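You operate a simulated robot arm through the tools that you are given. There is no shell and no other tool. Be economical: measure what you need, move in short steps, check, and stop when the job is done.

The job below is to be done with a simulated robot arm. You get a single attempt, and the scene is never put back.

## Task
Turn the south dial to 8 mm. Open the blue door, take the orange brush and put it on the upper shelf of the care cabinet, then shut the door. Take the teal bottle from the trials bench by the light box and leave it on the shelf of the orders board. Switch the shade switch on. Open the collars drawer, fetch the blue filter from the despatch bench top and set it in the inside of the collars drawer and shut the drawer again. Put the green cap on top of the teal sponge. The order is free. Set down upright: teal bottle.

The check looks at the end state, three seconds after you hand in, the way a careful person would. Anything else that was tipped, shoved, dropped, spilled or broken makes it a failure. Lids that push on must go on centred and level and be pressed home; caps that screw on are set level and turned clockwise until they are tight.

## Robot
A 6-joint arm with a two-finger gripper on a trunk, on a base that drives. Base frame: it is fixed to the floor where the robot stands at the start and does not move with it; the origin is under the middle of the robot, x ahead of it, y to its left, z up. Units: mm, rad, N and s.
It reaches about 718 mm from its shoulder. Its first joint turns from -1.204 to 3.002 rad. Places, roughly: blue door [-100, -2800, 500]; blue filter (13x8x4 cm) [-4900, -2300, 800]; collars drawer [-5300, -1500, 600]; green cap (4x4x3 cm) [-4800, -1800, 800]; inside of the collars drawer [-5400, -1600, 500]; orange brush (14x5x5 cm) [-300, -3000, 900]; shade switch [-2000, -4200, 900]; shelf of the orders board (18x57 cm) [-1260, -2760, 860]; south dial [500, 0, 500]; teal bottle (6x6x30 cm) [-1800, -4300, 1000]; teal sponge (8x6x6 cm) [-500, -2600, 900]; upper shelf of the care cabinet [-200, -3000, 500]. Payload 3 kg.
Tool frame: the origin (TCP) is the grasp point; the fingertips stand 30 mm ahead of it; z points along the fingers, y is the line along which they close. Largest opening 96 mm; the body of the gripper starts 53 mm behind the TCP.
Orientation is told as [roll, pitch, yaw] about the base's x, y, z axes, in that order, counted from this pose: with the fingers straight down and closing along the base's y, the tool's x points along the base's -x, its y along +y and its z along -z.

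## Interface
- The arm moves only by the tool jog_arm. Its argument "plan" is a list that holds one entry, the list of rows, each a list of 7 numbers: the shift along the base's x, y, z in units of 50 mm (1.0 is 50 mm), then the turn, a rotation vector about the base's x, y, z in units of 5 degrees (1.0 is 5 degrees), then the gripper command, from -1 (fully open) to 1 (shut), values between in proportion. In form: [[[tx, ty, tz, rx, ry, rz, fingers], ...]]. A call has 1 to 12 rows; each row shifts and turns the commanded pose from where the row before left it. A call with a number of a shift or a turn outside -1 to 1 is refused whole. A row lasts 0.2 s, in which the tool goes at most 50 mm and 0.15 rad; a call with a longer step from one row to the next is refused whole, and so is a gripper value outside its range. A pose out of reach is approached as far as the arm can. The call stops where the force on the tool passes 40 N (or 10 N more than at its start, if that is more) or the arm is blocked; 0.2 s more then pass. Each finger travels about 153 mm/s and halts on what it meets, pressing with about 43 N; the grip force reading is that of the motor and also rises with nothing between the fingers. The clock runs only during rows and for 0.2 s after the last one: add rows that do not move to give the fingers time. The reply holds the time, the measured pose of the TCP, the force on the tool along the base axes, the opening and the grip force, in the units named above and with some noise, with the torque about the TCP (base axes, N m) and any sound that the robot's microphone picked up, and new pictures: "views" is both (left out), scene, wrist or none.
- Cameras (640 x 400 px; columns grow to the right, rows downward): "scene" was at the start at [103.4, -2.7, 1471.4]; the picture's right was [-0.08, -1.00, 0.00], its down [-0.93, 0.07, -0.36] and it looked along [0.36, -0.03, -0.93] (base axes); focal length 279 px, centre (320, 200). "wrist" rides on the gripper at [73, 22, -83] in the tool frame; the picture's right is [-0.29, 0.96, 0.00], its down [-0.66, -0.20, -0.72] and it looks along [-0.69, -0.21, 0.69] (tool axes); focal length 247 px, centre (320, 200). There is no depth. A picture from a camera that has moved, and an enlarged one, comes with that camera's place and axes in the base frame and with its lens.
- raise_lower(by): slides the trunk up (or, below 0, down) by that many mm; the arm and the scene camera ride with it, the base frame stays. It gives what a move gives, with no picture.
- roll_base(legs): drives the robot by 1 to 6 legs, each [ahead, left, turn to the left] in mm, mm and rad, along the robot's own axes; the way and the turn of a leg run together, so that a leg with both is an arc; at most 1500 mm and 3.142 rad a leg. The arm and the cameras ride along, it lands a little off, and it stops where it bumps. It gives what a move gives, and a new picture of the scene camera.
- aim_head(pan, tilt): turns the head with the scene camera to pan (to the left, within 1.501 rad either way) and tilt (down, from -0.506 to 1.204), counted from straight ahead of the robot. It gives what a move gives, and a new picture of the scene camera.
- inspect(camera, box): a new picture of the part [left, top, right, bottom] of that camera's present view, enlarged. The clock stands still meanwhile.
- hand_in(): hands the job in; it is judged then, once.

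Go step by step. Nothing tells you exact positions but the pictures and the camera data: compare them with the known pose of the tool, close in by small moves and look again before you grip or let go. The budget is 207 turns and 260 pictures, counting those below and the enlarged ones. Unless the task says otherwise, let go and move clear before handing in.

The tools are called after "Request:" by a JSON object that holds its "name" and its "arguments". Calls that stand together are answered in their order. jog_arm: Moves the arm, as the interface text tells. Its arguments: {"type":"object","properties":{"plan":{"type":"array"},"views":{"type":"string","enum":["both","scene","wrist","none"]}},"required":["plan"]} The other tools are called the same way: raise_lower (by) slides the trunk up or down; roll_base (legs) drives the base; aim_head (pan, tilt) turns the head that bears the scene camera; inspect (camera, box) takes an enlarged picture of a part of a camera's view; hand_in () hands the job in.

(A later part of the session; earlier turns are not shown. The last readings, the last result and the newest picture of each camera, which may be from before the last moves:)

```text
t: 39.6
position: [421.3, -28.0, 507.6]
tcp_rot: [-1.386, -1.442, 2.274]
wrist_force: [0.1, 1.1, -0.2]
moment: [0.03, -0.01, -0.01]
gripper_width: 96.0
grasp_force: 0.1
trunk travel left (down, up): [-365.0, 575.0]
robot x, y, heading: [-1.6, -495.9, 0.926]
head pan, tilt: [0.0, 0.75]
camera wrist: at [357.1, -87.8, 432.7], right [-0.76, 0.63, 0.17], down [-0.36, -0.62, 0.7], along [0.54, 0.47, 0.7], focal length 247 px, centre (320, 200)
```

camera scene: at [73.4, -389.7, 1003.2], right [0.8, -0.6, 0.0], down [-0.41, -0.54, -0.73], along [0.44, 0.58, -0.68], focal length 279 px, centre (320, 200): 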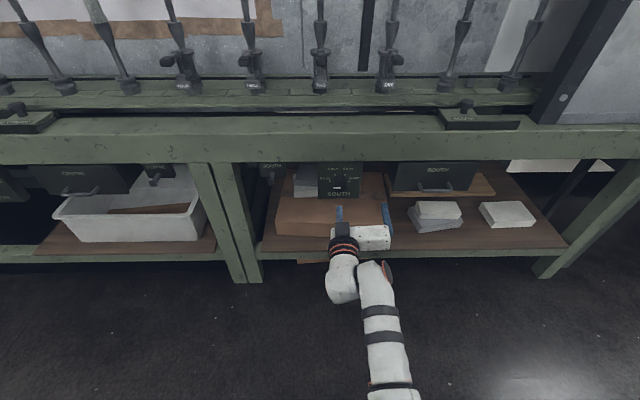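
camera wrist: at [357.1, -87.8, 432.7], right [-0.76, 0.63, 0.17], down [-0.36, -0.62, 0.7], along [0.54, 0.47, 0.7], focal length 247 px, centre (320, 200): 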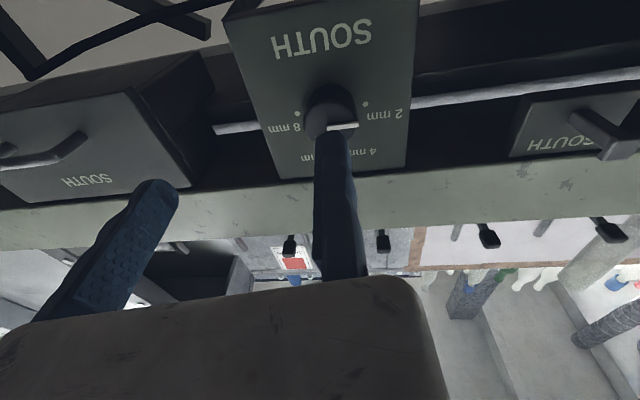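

Now re-level the tool and shift left 24 mm, up 8 mm, staying 40 mm off the knob.

Request:
{"name": "jog_arm", "arguments": {"plan": [[[-0.19, 0.144, 0.085, 0.55, 0.5, 0.2, -1], [-0.19, 0.144, 0.085, 0.54, 0.48, 0.2, -1], [0, 0, 0, 0, 0, 0, -1]]], "views": "wrist"}}

```text
t: 40.4
position: [416.9, -24.1, 509.0]
tcp_rot: [-1.485, -1.533, 2.396]
wrist_force: [-0.2, 0.0, 0.0]
moment: [-0.01, 0.01, 0.0]
gripper_width: 95.9
grasp_force: 0.0
trunk travel left (down, up): [-365.0, 575.0]
robot x, y, heading: [-3.6, -495.7, 0.923]
head pan, tilt: [0.0, 0.75]
camera wrist: at [349.2, -79.9, 435.3], right [-0.76, 0.59, 0.26], down [-0.3, -0.68, 0.67], along [0.57, 0.43, 0.7], focal length 247 px, centre (320, 200)
```

wrist: 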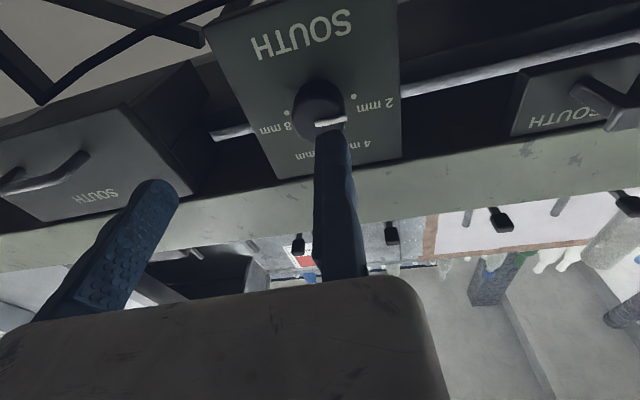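

Sideways motion is still sluggish. The shoulder is to the robot's right, so the wrist is bent awkwardly; I'll move the base left 150 mm to put the shoulder behind the knob, then bring the hand right.

Request:
{"name": "roll_base", "arguments": {"legs": [[-40, 150, 0]]}}

Request:
{"name": "jog_arm", "arguments": {"plan": [[[0.7, -0.53, 0, 0, 0, 0, -1], [0.7, -0.53, 0, 0, 0, 0, -1], [0.4, -0.3, 0, 0, 0, 0, -1], [0, 0, 0, 0, 0, 0, -1]]], "views": "both"}}

```text
t: 41.8
position: [272.8, 36.2, 512.4]
tcp_rot: [-1.607, -1.533, 2.519]
wrist_force: [-0.7, -0.9, -0.2]
moment: [0.01, -0.01, 0.03]
gripper_width: 96.0
grasp_force: 0.1
trunk travel left (down, up): [-365.0, 575.0]
robot x, y, heading: [-147.0, -438.4, 0.92]
head pan, tilt: [0.0, 0.75]
camera scene: at [-70.8, -330.7, 1003.2], right [0.8, -0.6, 0.0], down [-0.41, -0.54, -0.73], along [0.44, 0.58, -0.68], focal length 279 px, centre (320, 200)
```

scene: 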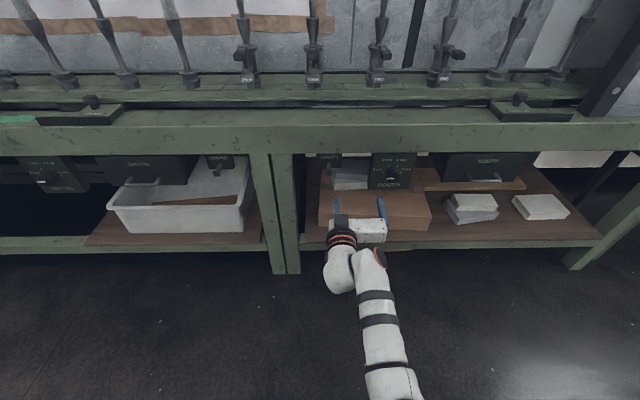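

```text
t: 42.8
position: [341.0, -16.7, 511.1]
tcp_rot: [-1.725, -1.534, 2.621]
wrist_force: [-0.5, 0.4, -0.2]
moment: [-0.01, 0.01, 0.0]
gripper_width: 96.2
grasp_force: 0.0
out of reach, approached as far as the arm can: row 3
trunk travel left (down, up): [-365.0, 575.0]
robot x, y, heading: [-152.1, -440.1, 0.924]
head pan, tilt: [0.0, 0.75]
camera scene: at [-70.5, -330.8, 1003.1], right [0.8, -0.6, 0.0], down [-0.41, -0.54, -0.73], along [0.44, 0.58, -0.68], focal length 279 px, centre (320, 200)
camera wrist: at [274.1, -70.5, 435.7], right [-0.76, 0.6, 0.26], down [-0.31, -0.68, 0.66], along [0.57, 0.42, 0.7], focal length 247 px, centre (320, 200)
```

scene: 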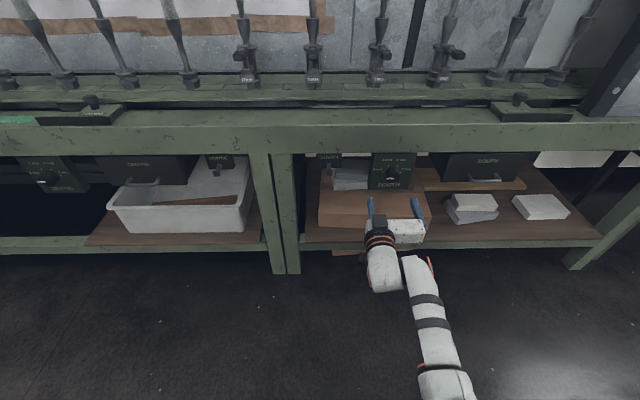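
wrist: 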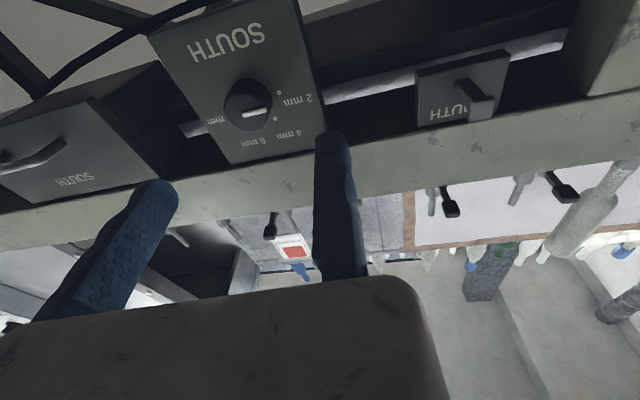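

The limiter is probably the wrist pitch, since the shoulder is still well above the dial. I'll lower the trunk 250 mm and raise the hand equally.

Request:
{"name": "raise_lower", "arguments": {"by": -220}}

Request:
{"name": "jog_arm", "arguments": {"plan": [[[0, 0, 0.9, 0, 0, 0, -1], [0, 0, 0.9, 0, 0, 0, -1], [0, 0, 0.9, 0, 0, 0, -1], [0, 0, 0.9, 0, 0, 0, -1], [0, 0, 0.9, 0, 0, 0, -1], [0, 0, 0, 0, 0, 0, -1]]], "views": "both"}}

```text
t: 45.1
position: [341.4, -14.9, 292.0]
tcp_rot: [-1.723, -1.532, 2.625]
wrist_force: [0.0, 0.4, 0.0]
moment: [0.0, -0.02, -0.01]
gripper_width: 96.0
grasp_force: 0.1
trunk travel left (down, up): [-145.0, 795.0]
robot x, y, heading: [-148.8, -440.3, 0.922]
head pan, tilt: [0.0, 0.75]
```

```text
t: 46.5
position: [329.6, 62.9, 463.2]
tcp_rot: [-2.096, -1.543, 2.97]
wrist_force: [-0.3, 1.6, 0.7]
moment: [0.01, 0.01, 0.0]
gripper_width: 96.1
grasp_force: 0.1
out of reach, approached as far as the arm can: row 1, 2, 3, 4, 5
trunk travel left (down, up): [-145.0, 795.0]
robot x, y, heading: [-148.0, -438.2, 0.924]
head pan, tilt: [0.0, 0.75]
camera scene: at [-70.6, -330.8, 783.1], right [0.8, -0.6, 0.0], down [-0.41, -0.54, -0.73], along [0.44, 0.58, -0.68], focal length 279 px, centre (320, 200)
camera wrist: at [260.8, 12.4, 387.8], right [-0.74, 0.61, 0.27], down [-0.33, -0.68, 0.66], along [0.59, 0.4, 0.7], focal length 247 px, centre (320, 200)
```

scene: 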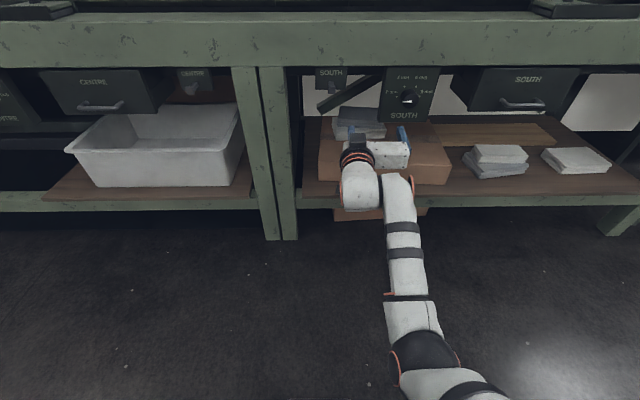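
wrist: 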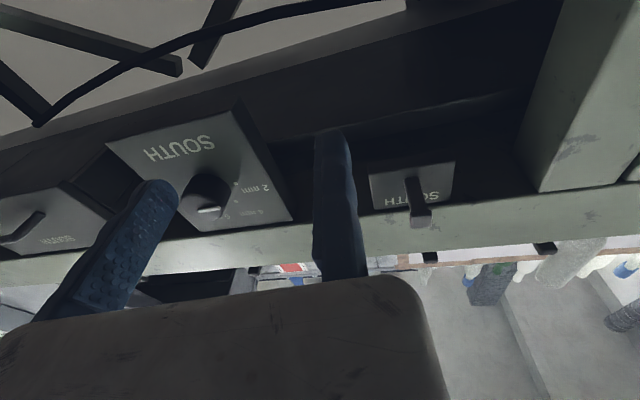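

The usable band is 430–580 mm from shoulder to wrist, so at this trunk height the TCP should be ~690–830 mm ahead. I place the base accordingly and go to 12 mm before the knob face level.

Request:
{"name": "roll_base", "arguments": {"legs": [[-30, -100, 0]]}}

Request:
{"name": "jog_arm", "arguments": {"plan": [[[0.18, 0.19, 0.36, 0, 0, 0, -1], [0.18, 0.19, 0.36, 0, 0, 0, -1], [0.18, 0.19, 0.36, 0, 0, 0, -1], [0, 0, 0, 0, 0, 0, -1]]], "views": "both"}}

```text
t: 47.7
position: [391.9, -20.1, 462.5]
tcp_rot: [-2.101, -1.544, 2.976]
wrist_force: [-0.8, 0.6, -0.2]
moment: [0.0, 0.02, 0.03]
gripper_width: 96.1
grasp_force: 0.1
trunk travel left (down, up): [-145.0, 795.0]
robot x, y, heading: [-88.3, -523.8, 0.92]
head pan, tilt: [0.0, 0.75]
camera scene: at [-8.5, -415.2, 783.1], right [0.8, -0.6, 0.0], down [-0.41, -0.54, -0.73], along [0.44, 0.58, -0.68], focal length 279 px, centre (320, 200)
```

scene: 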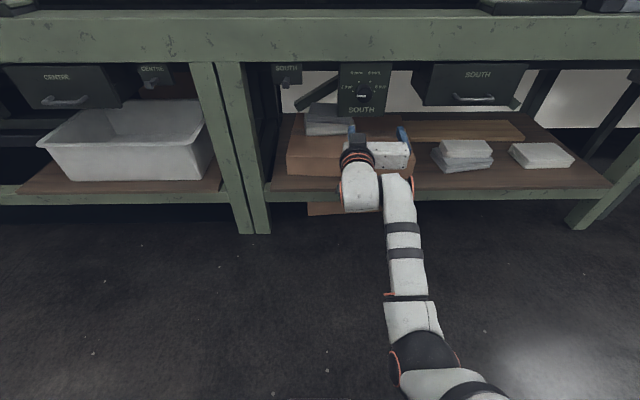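

```text
t: 48.7
position: [417.5, 8.8, 517.2]
tcp_rot: [-2.118, -1.545, 2.99]
wrist_force: [0.5, -0.4, -0.6]
moment: [0.01, -0.02, 0.0]
gripper_width: 96.3
grasp_force: 0.1
trunk travel left (down, up): [-145.0, 795.0]
robot x, y, heading: [-85.6, -520.5, 0.927]
head pan, tilt: [0.0, 0.75]
camera scene: at [-8.5, -415.2, 783.1], right [0.8, -0.6, 0.0], down [-0.41, -0.54, -0.73], along [0.44, 0.58, -0.68], focal length 279 px, centre (320, 200)
camera wrist: at [349.4, -42.7, 441.6], right [-0.74, 0.62, 0.27], down [-0.33, -0.68, 0.65], along [0.59, 0.39, 0.7], focal length 247 px, centre (320, 200)
```

scene: 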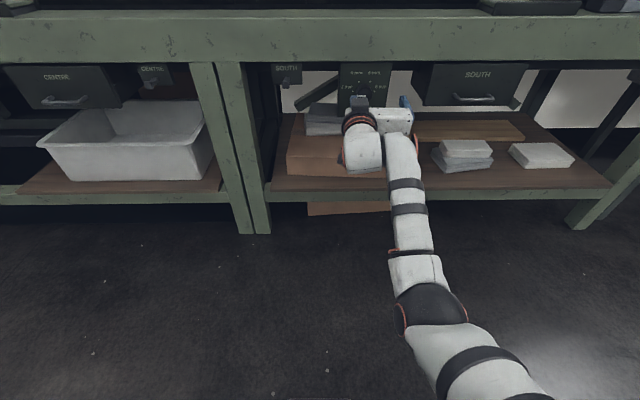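
wrist: 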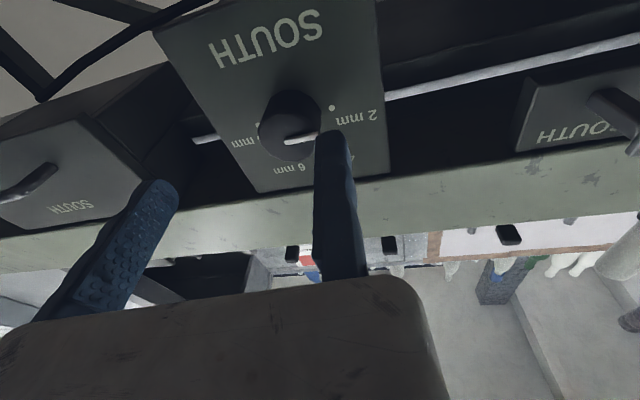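

Reached exactly. I correct the 3° yaw and go in 30 mm.

Request:
{"name": "jog_arm", "arguments": {"plan": [[[0, 0, 0, 0, 0, 0.6, -1], [0.18, 0.24, 0, 0, 0, 0, -1], [0.18, 0.24, 0, 0, 0, 0, -1], [0, 0, 0, 0, 0, 0, -1]]], "views": "wrist"}}

```text
t: 49.7
position: [436.4, 32.0, 515.8]
tcp_rot: [-2.133, -1.545, 3.004]
wrist_force: [0.2, 0.0, -0.1]
moment: [0.0, -0.03, -0.02]
gripper_width: 95.8
grasp_force: 0.1
out of reach, approached as far as the arm can: row 1
trunk travel left (down, up): [-145.0, 795.0]
robot x, y, heading: [-86.9, -523.2, 0.924]
head pan, tilt: [0.0, 0.75]
camera wrist: at [367.7, -19.3, 441.3], right [-0.74, 0.62, 0.27], down [-0.33, -0.68, 0.65], along [0.59, 0.39, 0.71], focal length 247 px, centre (320, 200)
```

wrist: 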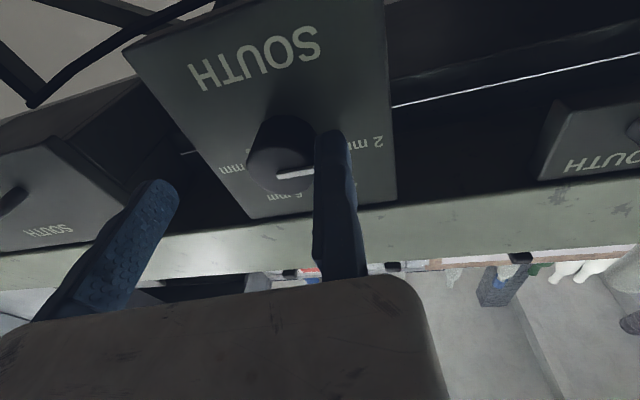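

The fixed jaw is beside the knob. Close the gripper on it.

Request:
{"name": "jog_arm", "arguments": {"plan": [[[0, 0, 0, 0, 0, 0, 0], [0, 0, 0, 0, 0, 0, 1], [0, 0, 0, 0, 0, 0, 1], [0, 0, 0, 0, 0, 0, 1]]], "views": "wrist"}}

```text
t: 50.7
position: [438.2, 30.6, 516.5]
tcp_rot: [-2.133, -1.543, 3.002]
wrist_force: [9.5, -2.7, 2.9]
moment: [-0.2, 0.09, -0.36]
gripper_width: 37.7
grasp_force: 45.1
trunk travel left (down, up): [-145.0, 795.0]
robot x, y, heading: [-85.9, -522.8, 0.918]
head pan, tilt: [0.0, 0.75]
camera wrist: at [368.7, -20.1, 441.2], right [-0.74, 0.62, 0.27], down [-0.33, -0.68, 0.65], along [0.59, 0.39, 0.71], focal length 247 px, centre (320, 200)
```

wrist: 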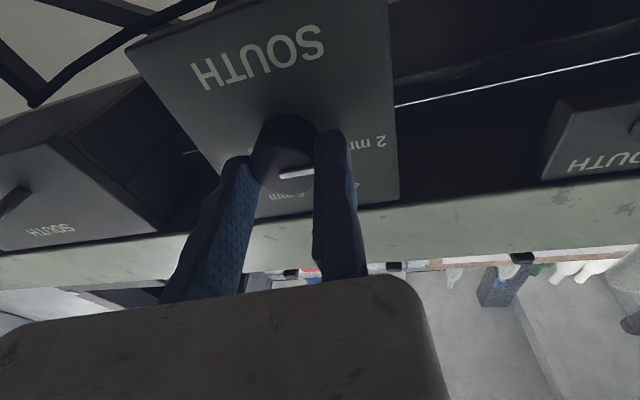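

Gripped firmly (37.7 mm). Turn the knob 30° clockwise about its own axis.

Request:
{"name": "jog_arm", "arguments": {"plan": [[[0.0017, -0.0013, 0.0395, 0.727, 0.954, 0, 1], [0.0049, -0.0038, 0.0391, 0.727, 0.954, 0, 1], [0.0081, -0.0062, 0.0382, 0.727, 0.954, 0, 1], [0.0113, -0.0086, 0.0369, 0.727, 0.954, 0, 1], [0.0143, -0.0109, 0.0353, 0.727, 0.954, 0, 1]]], "views": "wrist"}}

```text
t: 51.9
position: [438.7, 29.3, 527.3]
tcp_rot: [1.549, -1.067, -0.681]
wrist_force: [12.6, -3.2, 5.7]
moment: [-0.52, 0.08, -0.17]
gripper_width: 37.8
grasp_force: 44.5
trunk travel left (down, up): [-145.0, 795.0]
robot x, y, heading: [-87.4, -522.7, 0.925]
head pan, tilt: [0.0, 0.75]
camera wrist: at [343.2, -0.7, 474.1], right [-0.53, 0.46, 0.72], down [-0.08, -0.87, 0.49], along [0.85, 0.2, 0.5], focal length 247 px, centre (320, 200)
```

wrist: 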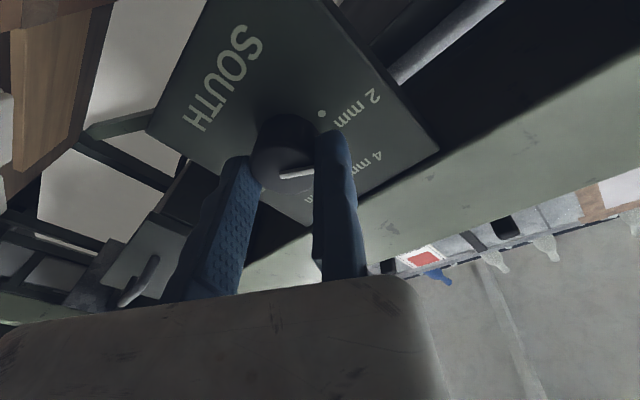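

The knob turns with the gripper. Continue another 60°.

Request:
{"name": "jog_arm", "arguments": {"plan": [[[0.0171, -0.013, 0.0332, 0.727, 0.954, 0, 1], [0.0198, -0.0151, 0.0307, 0.727, 0.954, 0, 1], [0.0223, -0.017, 0.028, 0.727, 0.954, 0, 1], [0.0244, -0.0186, 0.0249, 0.727, 0.954, 0, 1], [0.0264, -0.0201, 0.0215, 0.727, 0.954, 0, 1], [0.0281, -0.0214, 0.018, 0.727, 0.954, 0, 1], [0.0293, -0.0224, 0.0142, 0.727, 0.954, 0, 1], [0.0304, -0.0231, 0.0102, 0.727, 0.954, 0, 1], [0.0311, -0.0237, 0.0062, 0.727, 0.954, 0, 1], [0.0314, -0.0239, 0.0021, 0.727, 0.954, 0, 1]]], "views": "wrist"}}

```text
t: 53.8
position: [433.7, 46.6, 521.1]
tcp_rot: [1.502, -0.214, -0.654]
wrist_force: [-7.1, -9.5, -0.6]
moment: [0.08, -0.03, 0.15]
gripper_width: 0.3
grasp_force: 32.6
out of reach, approached as far as the arm can: row 4, 5, 6, 7, 8, 9
trunk travel left (down, up): [-145.0, 795.0]
robot x, y, heading: [-87.0, -525.7, 0.928]
head pan, tilt: [0.0, 0.75]
stopped in row 9: the force on the tool passed its limit at 64 N (the readings are from after the stop); the commanded pose is now the measured one
camera wrist: at [323.2, 27.1, 533.4], right [0.11, 0.0, 0.99], down [0.09, -1.0, -0.01], along [0.99, 0.09, -0.11], focal length 247 px, centre (320, 200)
```

wrist: 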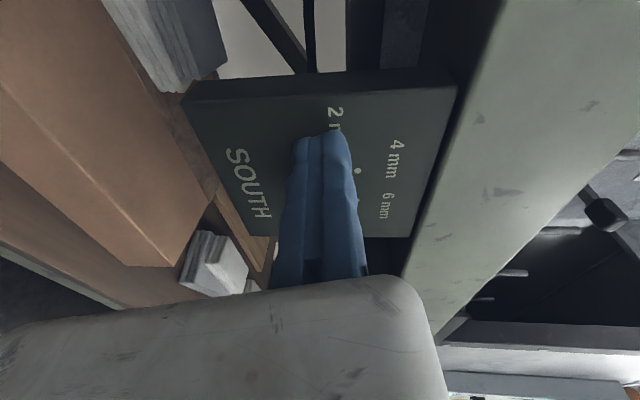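

The grip slipped off as the arm hit a limit. I retreat and check the pointer.

Request:
{"name": "jog_arm", "arguments": {"plan": [[[-0.4, -0.53, 0, 0, 0, 0, -1], [-0.4, -0.53, 0, 0, 0, 0, -1], [-0.2, -0.25, 0, 0, 0, 0, -1], [0, 0, 0, 0, 0, 0, -1]]], "views": "both"}}

Request:
{"name": "inspect", "arguments": {"camera": "scene", "box": [320, 50, 400, 100]}}

```text
t: 54.8
position: [370.5, 1.1, 517.8]
tcp_rot: [1.503, -0.214, -0.663]
wrist_force: [0.2, 0.6, 0.6]
moment: [0.01, 0.01, 0.01]
gripper_width: 96.1
grasp_force: 0.0
out of reach, approached as far as the arm can: row 1, 2
trunk travel left (down, up): [-145.0, 795.0]
robot x, y, heading: [-88.7, -521.4, 0.928]
head pan, tilt: [0.0, 0.75]
camera scene: at [-9.5, -414.9, 783.1], right [0.8, -0.6, 0.0], down [-0.41, -0.55, -0.73], along [0.44, 0.58, -0.68], focal length 279 px, centre (320, 200)
camera wrist: at [259.7, -18.0, 528.7], right [0.11, 0.0, 0.99], down [0.08, -1.0, -0.01], along [0.99, 0.08, -0.11], focal length 247 px, centre (320, 200)
```

scene: 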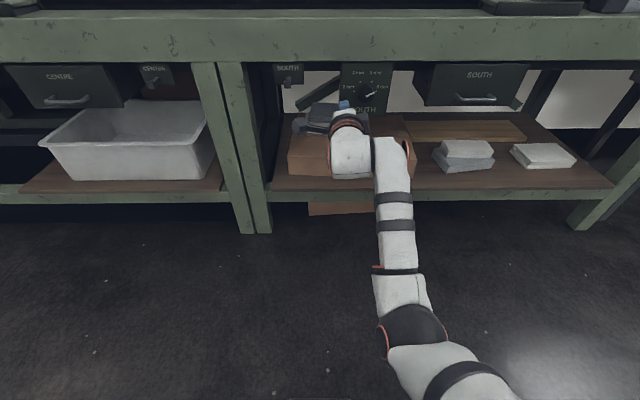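
wrist: 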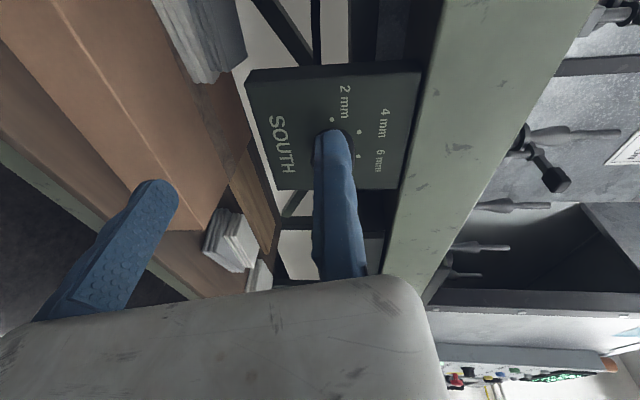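

```text
8.00 times, centred on (360, 75) of scene
camera zoom: at [-9.5, -414.9, 783.1], right [0.8, -0.6, 0.0], down [-0.41, -0.55, -0.73], along [0.44, 0.58, -0.68], focal length 2233 px, centre (0, 1200)
```

zoom: 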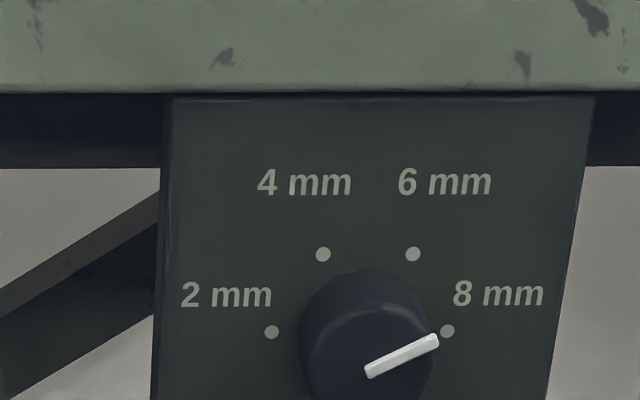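

The pointer now stands about 27° above horizontal‑right, i.e. short of the 8 mm mark by about 30°. I roll the tool back to the initial orientation to grip again.

Request:
{"name": "jog_arm", "arguments": {"plan": [[[0, 0, 0, -0.727, -0.954, 0, -1], [0, 0, 0, -0.727, -0.954, 0, -1], [0, 0, 0, -0.727, -0.954, 0, -1], [0, 0, 0, -0.727, -0.954, 0, -1], [0, 0, 0, -0.727, -0.954, 0, -1], [0, 0, 0, -0.727, -0.954, 0, -1], [0, 0, 0, -0.727, -0.954, 0, -1], [0, 0, 0, -0.727, -0.954, 0, -1], [0, 0, 0, -0.727, -0.954, 0, -1], [0, 0, 0, -0.727, -0.954, 0, -1], [0, 0, 0, -0.727, -0.954, 0, -1], [0, 0, 0, -0.6, -0.8, 0, -1]]], "views": "none"}}

Request:
{"name": "jog_arm", "arguments": {"plan": [[[0.3, 0.0, 0, 0, 0, 0, -1], [0, 0, 0, 0, 0, 0, -1]]], "views": "wrist"}}

```text
t: 57.4
position: [372.3, -0.2, 517.6]
tcp_rot: [1.531, -1.452, -0.677]
wrist_force: [1.0, 0.3, -0.1]
moment: [0.0, 0.03, 0.03]
gripper_width: 96.2
grasp_force: 0.0
trunk travel left (down, up): [-145.0, 795.0]
robot x, y, heading: [-85.6, -526.1, 0.927]
head pan, tilt: [0.0, 0.75]
```

```text
t: 58.0
position: [388.9, -0.3, 519.0]
tcp_rot: [1.53, -1.452, -0.681]
wrist_force: [0.3, -0.1, 0.6]
moment: [0.03, 0.0, -0.02]
gripper_width: 96.0
grasp_force: 0.0
trunk travel left (down, up): [-145.0, 795.0]
robot x, y, heading: [-89.4, -526.6, 0.923]
head pan, tilt: [0.0, 0.75]
camera wrist: at [309.1, -44.9, 447.9], right [-0.69, 0.6, 0.41], down [-0.26, -0.73, 0.63], along [0.68, 0.33, 0.66], focal length 247 px, centre (320, 200)
```

wrist: 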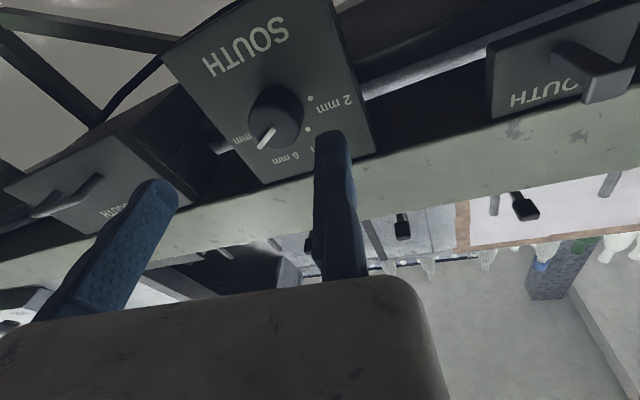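

Pointer is seen between 6 and 8. Shift right, go in, grip.

Request:
{"name": "jog_arm", "arguments": {"plan": [[[0.254, -0.194, 0, 0, 0, 0, -1], [0.22, 0.289, 0, 0, 0, 0, -1], [0.22, 0.289, 0, 0, 0, 0, -1], [0.22, 0.289, 0, 0, 0, 0, -1], [0, 0, 0, 0, 0, 0, -1], [0, 0, 0, 0, 0, 0, 0], [0, 0, 0, 0, 0, 0, 1], [0, 0, 0, 0, 0, 0, 1], [0, 0, 0, 0, 0, 0, 1]]], "views": "wrist"}}

```text
t: 60.0
position: [437.7, 30.3, 516.6]
tcp_rot: [1.522, -1.45, -0.672]
wrist_force: [16.4, -14.8, -1.0]
moment: [-0.22, 0.23, -0.32]
gripper_width: 37.8
grasp_force: 44.7
trunk travel left (down, up): [-145.0, 795.0]
robot x, y, heading: [-83.6, -524.1, 0.931]
head pan, tilt: [0.0, 0.75]
camera wrist: at [357.5, -13.7, 446.7], right [-0.68, 0.61, 0.41], down [-0.27, -0.72, 0.64], along [0.68, 0.33, 0.66], focal length 247 px, centre (320, 200)
```

wrist: 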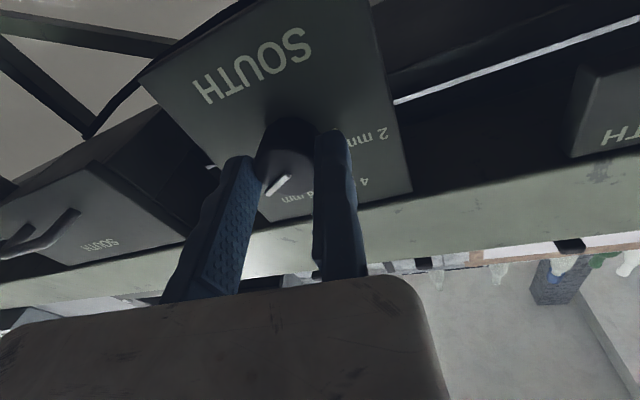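

Gripped. Turn 30° clockwise.

Request:
{"name": "jog_arm", "arguments": {"plan": [[[0.004, -0.003, 0.0393, 0.727, 0.954, 0, 1], [0.007, -0.005, 0.0386, 0.727, 0.954, 0, 1], [0.01, -0.008, 0.0377, 0.727, 0.954, 0, 1], [0.013, -0.01, 0.0362, 0.727, 0.954, 0, 1], [0.016, -0.012, 0.0343, 0.727, 0.954, 0, 1], [0, 0, 0, 0, 0, 0, 1]]], "views": "none"}}

Request:
{"name": "inspect", "arguments": {"camera": "scene", "box": [320, 50, 400, 100]}}

Request:
{"name": "inspect", "arguments": {"camera": "wrist", "box": [200, 80, 360, 180]}}

```text
t: 61.4
position: [437.9, 29.2, 526.0]
tcp_rot: [1.502, -0.925, -0.655]
wrist_force: [10.3, -22.6, -7.9]
moment: [-0.07, -0.41, -0.59]
gripper_width: 37.3
grasp_force: 45.0
trunk travel left (down, up): [-145.0, 795.0]
robot x, y, heading: [-89.7, -524.8, 0.929]
head pan, tilt: [0.0, 0.75]
```

```text
8.00 times, centred on (360, 75) of scene
camera zoom: at [-8.1, -416.0, 783.0], right [0.8, -0.6, 0.0], down [-0.41, -0.54, -0.73], along [0.44, 0.59, -0.68], focal length 2233 px, centre (0, 1200)
```

zoom: 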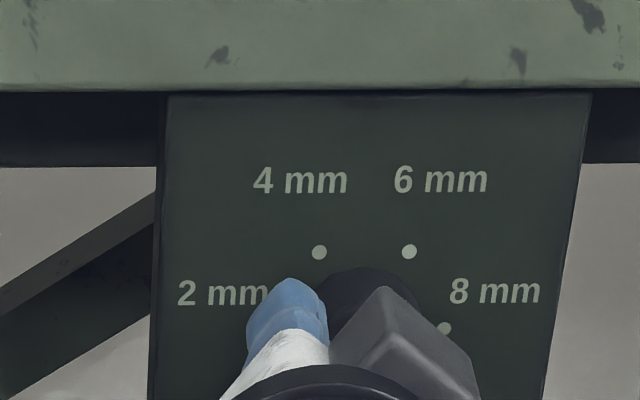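

```text
4.00 times, centred on (280, 130) of wrist
camera zoom: at [334.4, 3.8, 483.3], right [-0.42, 0.41, 0.81], down [-0.03, -0.9, 0.43], along [0.9, 0.16, 0.4], focal length 988 px, centre (480, 480)
```

zoom: 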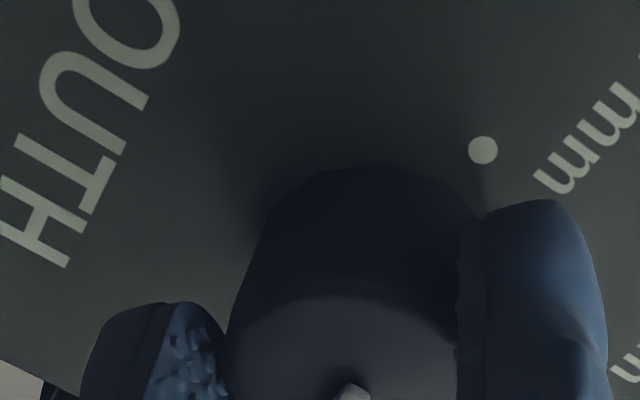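

Release and retreat to see the pointer.

Request:
{"name": "jog_arm", "arguments": {"plan": [[[0, 0, 0, 0, 0, 0, -1], [0, 0, 0, 0, 0, 0, -1], [-0.35, -0.46, 0, 0, 0, 0, -1], [-0.35, -0.46, 0, 0, 0, 0, -1], [-0.35, -0.46, 0, 0, 0, 0, -1], [0, 0, -0.6, 0, 0, 0, -1], [0, 0, -0.6, 0, 0, 0, -1]]], "views": "none"}}

Request:
{"name": "inspect", "arguments": {"camera": "scene", "box": [320, 60, 400, 110]}}

Request:
{"name": "inspect", "arguments": {"camera": "wrist", "box": [160, 0, 480, 200]}}

```text
t: 63.0
position: [375.2, -29.6, 465.2]
tcp_rot: [1.509, -0.928, -0.657]
wrist_force: [0.1, 0.0, 0.5]
moment: [0.0, 0.02, -0.02]
gripper_width: 96.2
grasp_force: 0.1
out of reach, approached as far as the arm can: row 4, 5
trunk travel left (down, up): [-145.0, 795.0]
robot x, y, heading: [-85.3, -524.6, 0.922]
head pan, tilt: [0.0, 0.75]
```

```text
8.00 times, centred on (360, 85) of scene
camera zoom: at [-9.6, -415.0, 783.2], right [0.8, -0.6, 0.0], down [-0.41, -0.55, -0.73], along [0.44, 0.58, -0.68], focal length 2233 px, centre (0, 1120)
```

zoom: 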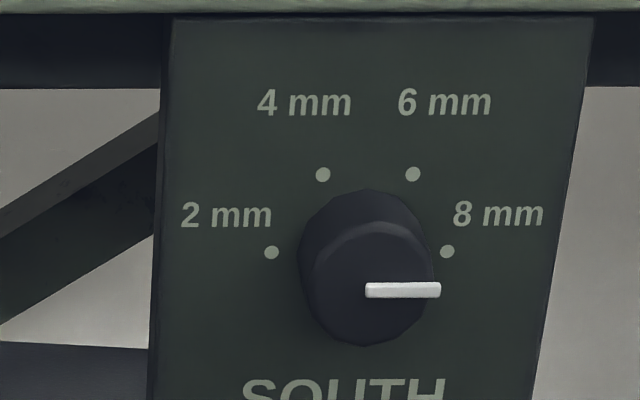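

```text
2.00 times, centred on (320, 100) of wrist
camera zoom: at [272.8, -55.2, 423.5], right [-0.43, 0.41, 0.81], down [-0.04, -0.9, 0.43], along [0.9, 0.16, 0.4], focal length 494 px, centre (320, 400)
```

zoom: 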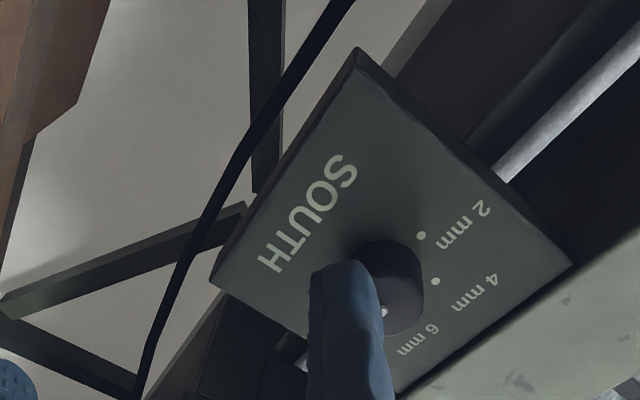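

The pointer now sits level at 8 mm – dial done. Next I back away from the bench, raise the trunk and turn toward the care cabinet area.

Request:
{"name": "roll_base", "arguments": {"legs": [[-400, 0, 0], [0, 0, -2.49]]}}

Request:
{"name": "raise_lower", "arguments": {"by": 600}}

Request:
{"name": "aim_head", "arguments": {"pan": 0, "tilt": 0.2}}

```text
t: 71.3
position: [-382.8, -1518.2, 466.1]
tcp_rot: [1.506, -0.929, -3.126]
wrist_force: [-0.7, 0.0, -0.7]
moment: [0.0, -0.01, 0.03]
gripper_width: 96.1
grasp_force: 0.0
trunk travel left (down, up): [-145.0, 795.0]
robot x, y, heading: [-325.6, -845.5, -1.545]
head pan, tilt: [0.0, 0.75]
camera scene: at [-326.8, -975.3, 783.1], right [-1.0, -0.03, 0.0], down [-0.02, 0.68, -0.73], along [0.02, -0.73, -0.68], focal length 279 px, centre (320, 200)
```

scene: 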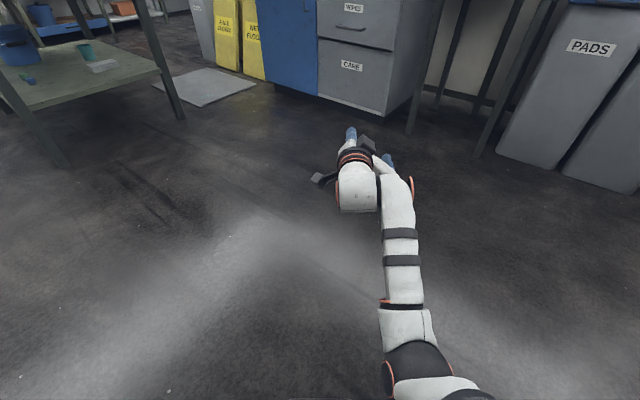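

```text
refused: 600 is not a number from -400 to 400
```

```text
t: 72.3
position: [-381.9, -1518.3, 464.8]
tcp_rot: [1.505, -0.93, -3.127]
wrist_force: [0.7, -0.2, -1.2]
moment: [-0.01, 0.02, 0.01]
gripper_width: 96.0
grasp_force: 0.1
trunk travel left (down, up): [-145.0, 795.0]
robot x, y, heading: [-332.2, -843.5, -1.545]
head pan, tilt: [0.0, 0.201]
camera scene: at [-326.5, -985.6, 832.7], right [-1.0, -0.03, 0.0], down [-0.01, 0.2, -0.98], along [0.03, -0.98, -0.2], focal length 279 px, centre (320, 200)
```

scene: 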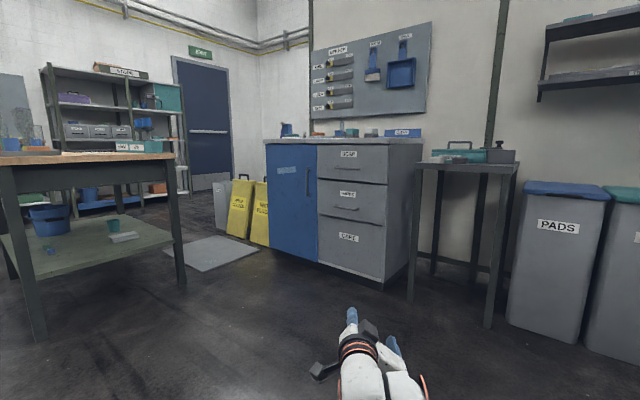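

The cabinet with the blue door is ahead. Raise the trunk and zoom on the cabinet top.

Request:
{"name": "raise_lower", "arguments": {"by": 400}}

Request:
{"name": "raise_lower", "arguments": {"by": 250}}

Request:
{"name": "inspect", "arguments": {"camera": "scene", "box": [240, 160, 560, 360]}}

```text
t: 76.1
position: [-382.7, -1518.2, 865.5]
tcp_rot: [1.506, -0.93, -3.127]
wrist_force: [0.2, 0.6, -0.1]
moment: [-0.02, -0.03, 0.0]
gripper_width: 96.2
grasp_force: 0.1
trunk travel left (down, up): [-545.0, 395.0]
robot x, y, heading: [-327.4, -842.9, -1.54]
head pan, tilt: [0.0, 0.201]
```

```text
t: 78.7
position: [-381.1, -1519.0, 1116.0]
tcp_rot: [1.507, -0.929, -3.126]
wrist_force: [-0.3, -0.3, -0.4]
moment: [0.03, -0.01, -0.01]
gripper_width: 95.7
grasp_force: 0.1
trunk travel left (down, up): [-795.0, 145.0]
robot x, y, heading: [-327.5, -845.7, -1.545]
head pan, tilt: [0.0, 0.201]
```

```text
2.00 times, centred on (400, 260) of scene
camera zoom: at [-326.6, -985.7, 1482.7], right [-1.0, -0.03, 0.0], down [-0.01, 0.2, -0.98], along [0.03, -0.98, -0.2], focal length 558 px, centre (160, 80)
```

zoom: 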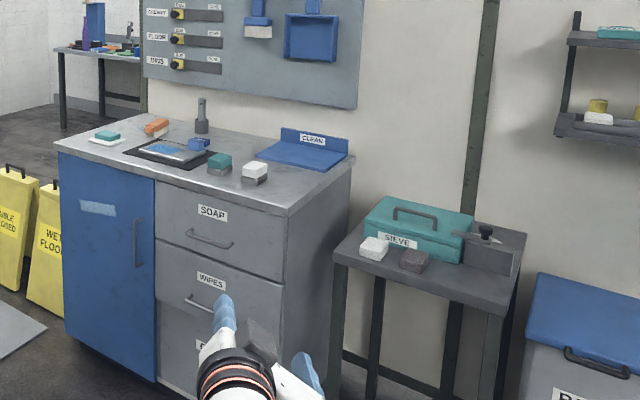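

I can place things: room axes are rotated like the bench (≈52.6°). The cabinet front is at room depth q≈−2150, the blue door hinges on its left, with a vertical bar handle near its right edge (z≈676). I drive to a staging pose in front of the door.

Request:
{"name": "roll_base", "arguments": {"legs": [[920, 771, 0], [0, 0, -0.675]]}}

Request:
{"name": "aim_head", "arguments": {"pan": 0, "tilt": 0.5}}

```text
t: 86.6
position: [12.9, -2244.0, 1116.2]
tcp_rot: [1.507, -0.929, 2.486]
wrist_force: [0.1, -0.5, -0.4]
moment: [-0.01, 0.03, 0.03]
gripper_width: 95.9
grasp_force: 0.0
trunk travel left (down, up): [-795.0, 145.0]
robot x, y, heading: [475.0, -1750.7, -2.214]
head pan, tilt: [0.0, 0.201]
camera scene: at [385.6, -1861.6, 1482.8], right [-0.8, 0.6, 0.0], down [0.12, 0.16, -0.98], along [-0.59, -0.78, -0.2], focal length 279 px, centre (320, 200)
```

scene: 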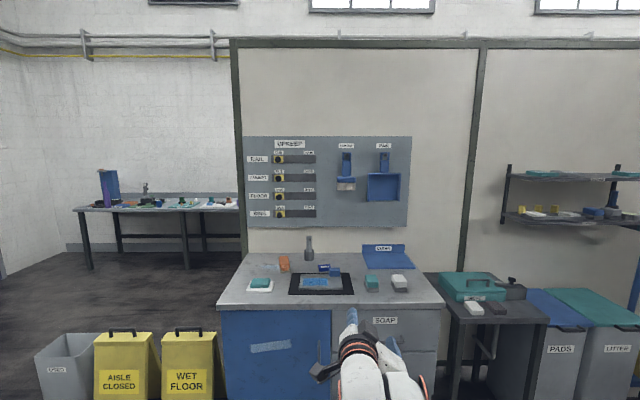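

```text
t: 87.4
position: [11.6, -2242.5, 1115.6]
tcp_rot: [1.506, -0.929, 2.486]
wrist_force: [-0.1, 0.5, -0.3]
moment: [0.02, -0.02, -0.02]
gripper_width: 96.1
grasp_force: 0.1
trunk travel left (down, up): [-795.0, 145.0]
robot x, y, heading: [475.7, -1749.1, -2.218]
head pan, tilt: [0.0, 0.499]
camera scene: at [387.0, -1859.9, 1455.2], right [-0.8, 0.6, 0.0], down [0.29, 0.38, -0.88], along [-0.53, -0.7, -0.48], focal length 279 px, centre (320, 200)
```

scene: 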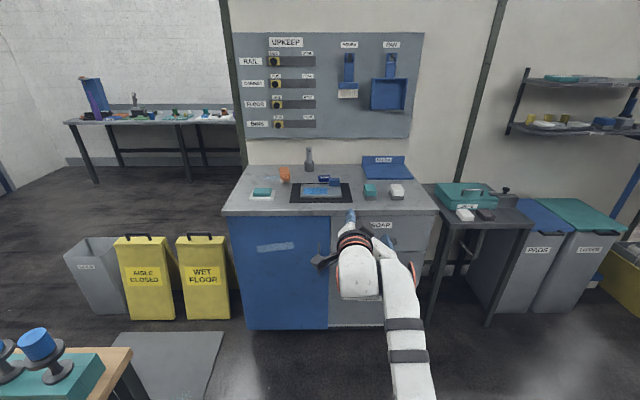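

Now squarely in front; triangulation puts the cabinet front 1140 mm ahead, top at z≈862, handle near z≈617. I lower the trunk and roll the tool level to grip the vertical bar.

Request:
{"name": "raise_lower", "arguments": {"by": -400}}

Request:
{"name": "raise_lower", "arguments": {"by": -75}}

Request:
{"name": "jog_arm", "arguments": {"plan": [[[0, 0, 0, 0.75, 0.98, 0, -1], [0, 0, 0, 0.75, 0.98, 0, -1], [0, 0, 0, 0.75, 0.98, 0, -1], [0, 0, 0, 0.75, 0.98, 0, -1], [0, 0, 0, 0.75, 0.98, 0, -1], [0, 0, 0, 0.75, 0.98, 0, -1], [0, 0, 0, 0, 0, 0, -1]]], "views": "both"}}

```text
t: 91.2
position: [11.6, -2242.5, 715.9]
tcp_rot: [1.505, -0.927, 2.484]
wrist_force: [0.2, 0.0, -0.4]
moment: [-0.01, 0.0, 0.03]
gripper_width: 96.2
grasp_force: 0.1
trunk travel left (down, up): [-395.0, 545.0]
robot x, y, heading: [474.1, -1748.2, -2.214]
head pan, tilt: [0.0, 0.499]
```

```text
t: 92.4
position: [12.3, -2242.5, 641.0]
tcp_rot: [1.506, -0.928, 2.485]
wrist_force: [0.2, -0.6, -0.6]
moment: [0.03, 0.0, 0.01]
gripper_width: 96.2
grasp_force: 0.2
trunk travel left (down, up): [-320.0, 620.0]
robot x, y, heading: [474.0, -1745.7, -2.217]
head pan, tilt: [0.0, 0.499]
```

```text
t: 94.0
position: [11.7, -2241.8, 640.1]
tcp_rot: [-1.891, -1.566, -0.399]
wrist_force: [0.6, 0.6, 0.5]
moment: [0.0, -0.02, 0.0]
gripper_width: 95.8
grasp_force: 0.1
trunk travel left (down, up): [-320.0, 620.0]
robot x, y, heading: [476.0, -1751.1, -2.214]
head pan, tilt: [0.0, 0.499]
camera scene: at [387.0, -1859.8, 980.1], right [-0.8, 0.6, 0.0], down [0.29, 0.38, -0.88], along [-0.53, -0.7, -0.48], focal length 279 px, centre (320, 200)
camera wrist: at [83.3, -2196.8, 566.7], right [0.72, -0.63, 0.29], down [0.33, 0.68, 0.66], along [-0.61, -0.38, 0.69], focal length 247 px, centre (320, 200)
```

scene: 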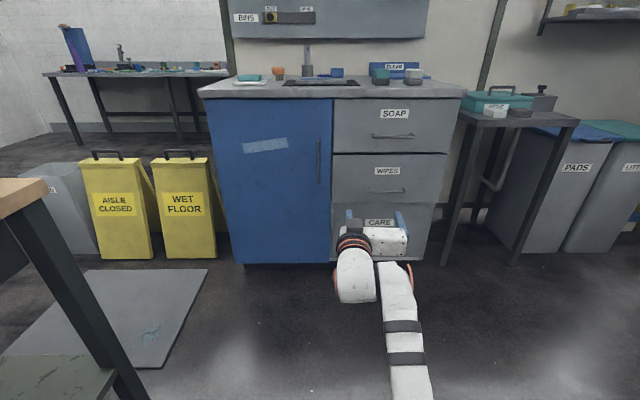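
wrist: 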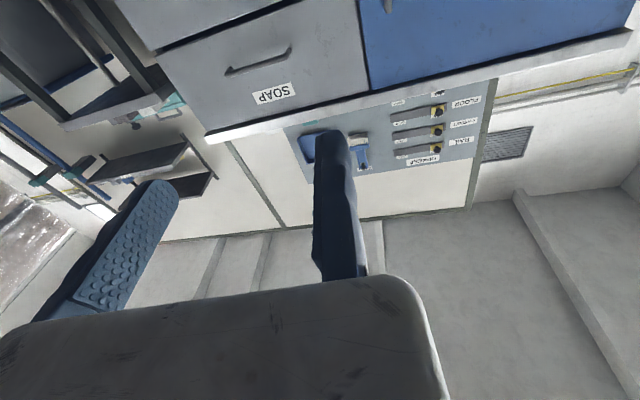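

The vertical bar spans z≈516–693, straight ahead. Drive forward 360 and left 85 so the jaws straddle it, with trunk 30 mm lower.

Request:
{"name": "roll_base", "arguments": {"legs": [[340, 85, 0]]}}

Request:
{"name": "raise_lower", "arguments": {"by": -30}}

Request:
{"name": "inspect", "arguments": {"camera": "scene", "box": [200, 0, 520, 400]}}

Request:
{"name": "inspect", "arguments": {"camera": "wrist", "box": [0, 0, 640, 400]}}

```text
t: 96.2
position: [-120.7, -2564.4, 640.8]
tcp_rot: [-1.992, -1.568, -0.297]
wrist_force: [-0.2, 0.5, 0.2]
moment: [0.01, 0.0, 0.01]
gripper_width: 96.2
grasp_force: 0.0
trunk travel left (down, up): [-320.0, 620.0]
robot x, y, heading: [343.0, -2066.8, -2.212]
head pan, tilt: [0.0, 0.499]
camera scene: at [253.8, -2180.4, 980.1], right [-0.8, 0.6, 0.0], down [0.29, 0.38, -0.88], along [-0.53, -0.7, -0.48], focal length 279 px, centre (320, 200)
```

scene: 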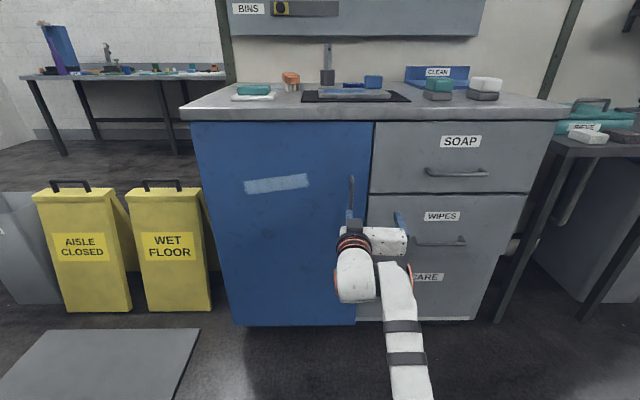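

```text
t: 97.0
position: [-121.0, -2563.6, 610.2]
tcp_rot: [-2.123, -1.566, -0.166]
wrist_force: [-0.1, 0.3, 0.4]
moment: [0.01, 0.0, -0.02]
gripper_width: 96.1
grasp_force: 0.1
trunk travel left (down, up): [-290.0, 650.0]
robot x, y, heading: [339.0, -2068.9, -2.213]
head pan, tilt: [0.0, 0.499]
```

```text
1.00 times, centred on (360, 200) of scene (not enlarged: the box is as wide or as high as the picture)
camera zoom: at [254.0, -2180.2, 950.1], right [-0.8, 0.6, 0.0], down [0.29, 0.38, -0.88], along [-0.53, -0.7, -0.48], focal length 279 px, centre (280, 200)
```

zoom: 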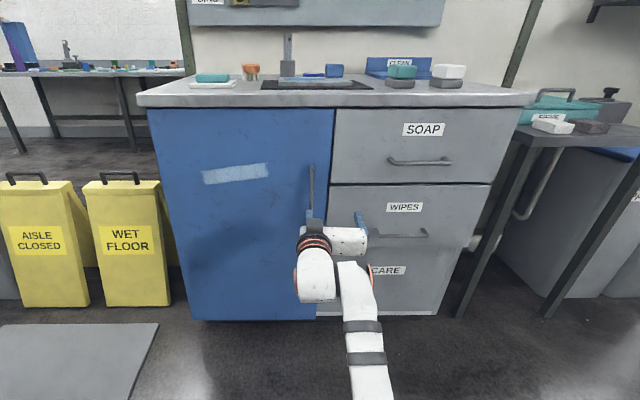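

```text
1.00 times, centred on (320, 200) of wrist (not enlarged: the box is as wide or as high as the picture)
camera zoom: at [-49.5, -2517.5, 536.9], right [0.72, -0.63, 0.29], down [0.33, 0.68, 0.66], along [-0.61, -0.38, 0.69], focal length 247 px, centre (320, 200)
```

zoom: 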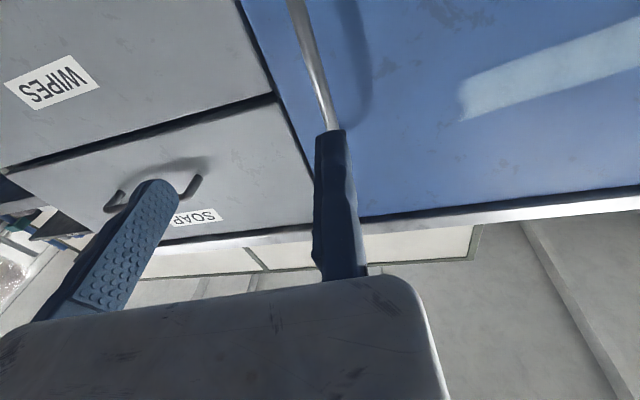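

The bar is just behind the fixed finger. I shift the hand left 18 mm and forward 45 mm.

Request:
{"name": "jog_arm", "arguments": {"plan": [[[0.286, -0.218, 0, 0, 0, 0, -1], [0, 0, 0, 0, 0, 0, -1], [-0.27, -0.36, 0, 0, 0, 0, -1], [-0.27, -0.36, 0, 0, 0, 0, -1], [0, 0, 0, 0, 0, 0, -1]]], "views": "wrist"}}

Request:
{"name": "inspect", "arguments": {"camera": "scene", "box": [300, 140, 460, 240]}}

```text
t: 98.2
position: [-133.1, -2610.4, 611.2]
tcp_rot: [-2.051, -1.567, -0.239]
wrist_force: [-0.8, -0.2, 0.1]
moment: [0.01, 0.01, -0.03]
gripper_width: 95.9
grasp_force: 0.0
trunk travel left (down, up): [-290.0, 650.0]
robot x, y, heading: [336.2, -2068.0, -2.212]
head pan, tilt: [0.0, 0.499]
camera wrist: at [-62.2, -2564.8, 536.8], right [0.72, -0.63, 0.29], down [0.33, 0.68, 0.66], along [-0.61, -0.38, 0.69], focal length 247 px, centre (320, 200)
```

wrist: 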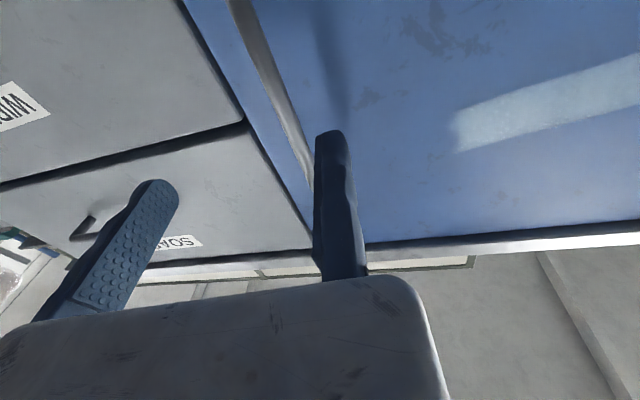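

```text
4.00 times, centred on (380, 190) of scene
camera zoom: at [253.9, -2180.3, 950.1], right [-0.8, 0.6, 0.0], down [0.29, 0.38, -0.88], along [-0.53, -0.7, -0.48], focal length 1116 px, centre (80, 240)
```

zoom: 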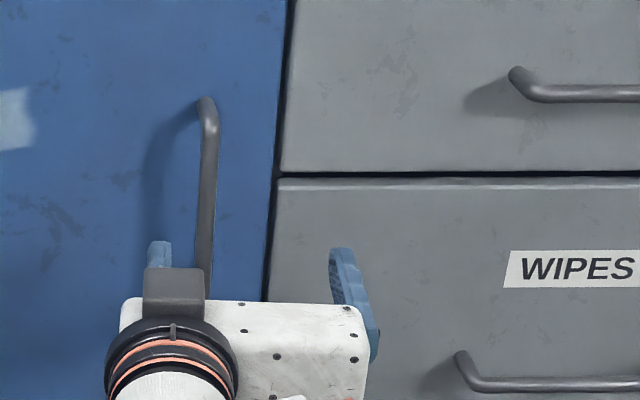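

The bar is between the jaws now. I advance 35 mm more and look for the change in view.

Request:
{"name": "jog_arm", "arguments": {"plan": [[[-0.21, -0.28, 0, 0, 0, 0, -1], [-0.21, -0.28, 0, 0, 0, 0, -1], [0, 0, 0, 0, 0, 0, -1]]], "views": "wrist"}}

Request:
{"name": "inspect", "arguments": {"camera": "scene", "box": [300, 140, 460, 240]}}

```text
t: 99.0
position: [-155.2, -2639.6, 611.4]
tcp_rot: [-2.239, -1.567, -0.051]
wrist_force: [-0.6, 0.2, -0.5]
moment: [-0.03, -0.04, -0.03]
gripper_width: 96.0
grasp_force: 0.1
trunk travel left (down, up): [-290.0, 650.0]
robot x, y, heading: [341.6, -2068.5, -2.212]
head pan, tilt: [0.0, 0.499]
camera wrist: at [-83.3, -2593.0, 537.4], right [0.72, -0.63, 0.29], down [0.33, 0.68, 0.66], along [-0.61, -0.38, 0.69], focal length 247 px, centre (320, 200)
```

wrist: 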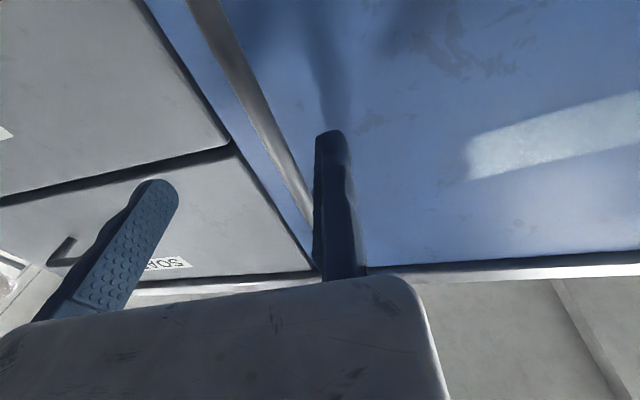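

```text
4.00 times, centred on (380, 190) of scene
camera zoom: at [253.9, -2180.3, 950.1], right [-0.8, 0.6, 0.0], down [0.29, 0.38, -0.88], along [-0.53, -0.7, -0.48], focal length 1116 px, centre (80, 240)
```

zoom: 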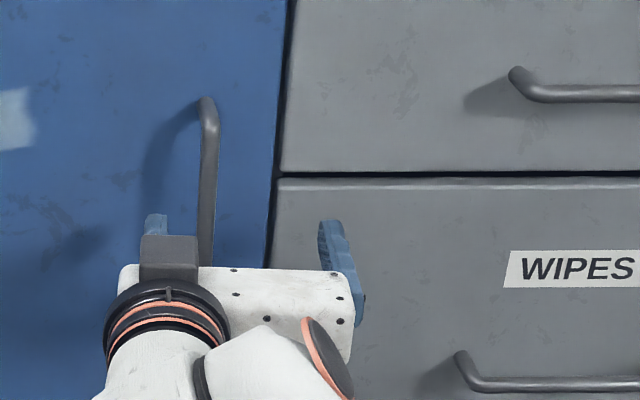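

Parallax puts the bar right at the jaws (about 5 mm ahead of the TCP, 13 mm right of the fixed jaw). I shift 8 mm right and close.

Request:
{"name": "jog_arm", "arguments": {"plan": [[[-0.127, 0.097, 0, 0, 0, 0, -1], [0, 0, 0, 0, 0, 0, 0], [0, 0, 0, 0, 0, 0, 0.8], [0, 0, 0, 0, 0, 0, 1], [0, 0, 0, 0, 0, 0, 1]]], "views": "wrist"}}

```text
t: 100.2
position: [-159.1, -2634.4, 611.0]
tcp_rot: [-2.102, -1.567, -0.186]
wrist_force: [0.1, 0.5, 0.1]
moment: [0.02, -0.01, 0.0]
gripper_width: 0.0
grasp_force: 33.6
trunk travel left (down, up): [-290.0, 650.0]
robot x, y, heading: [341.9, -2066.2, -2.215]
head pan, tilt: [0.0, 0.499]
camera wrist: at [-89.0, -2588.4, 537.0], right [0.72, -0.63, 0.29], down [0.33, 0.68, 0.66], along [-0.61, -0.38, 0.69], focal length 247 px, centre (320, 200)
```

wrist: 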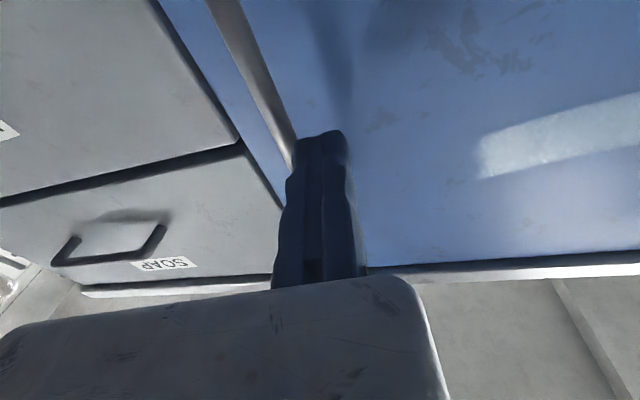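

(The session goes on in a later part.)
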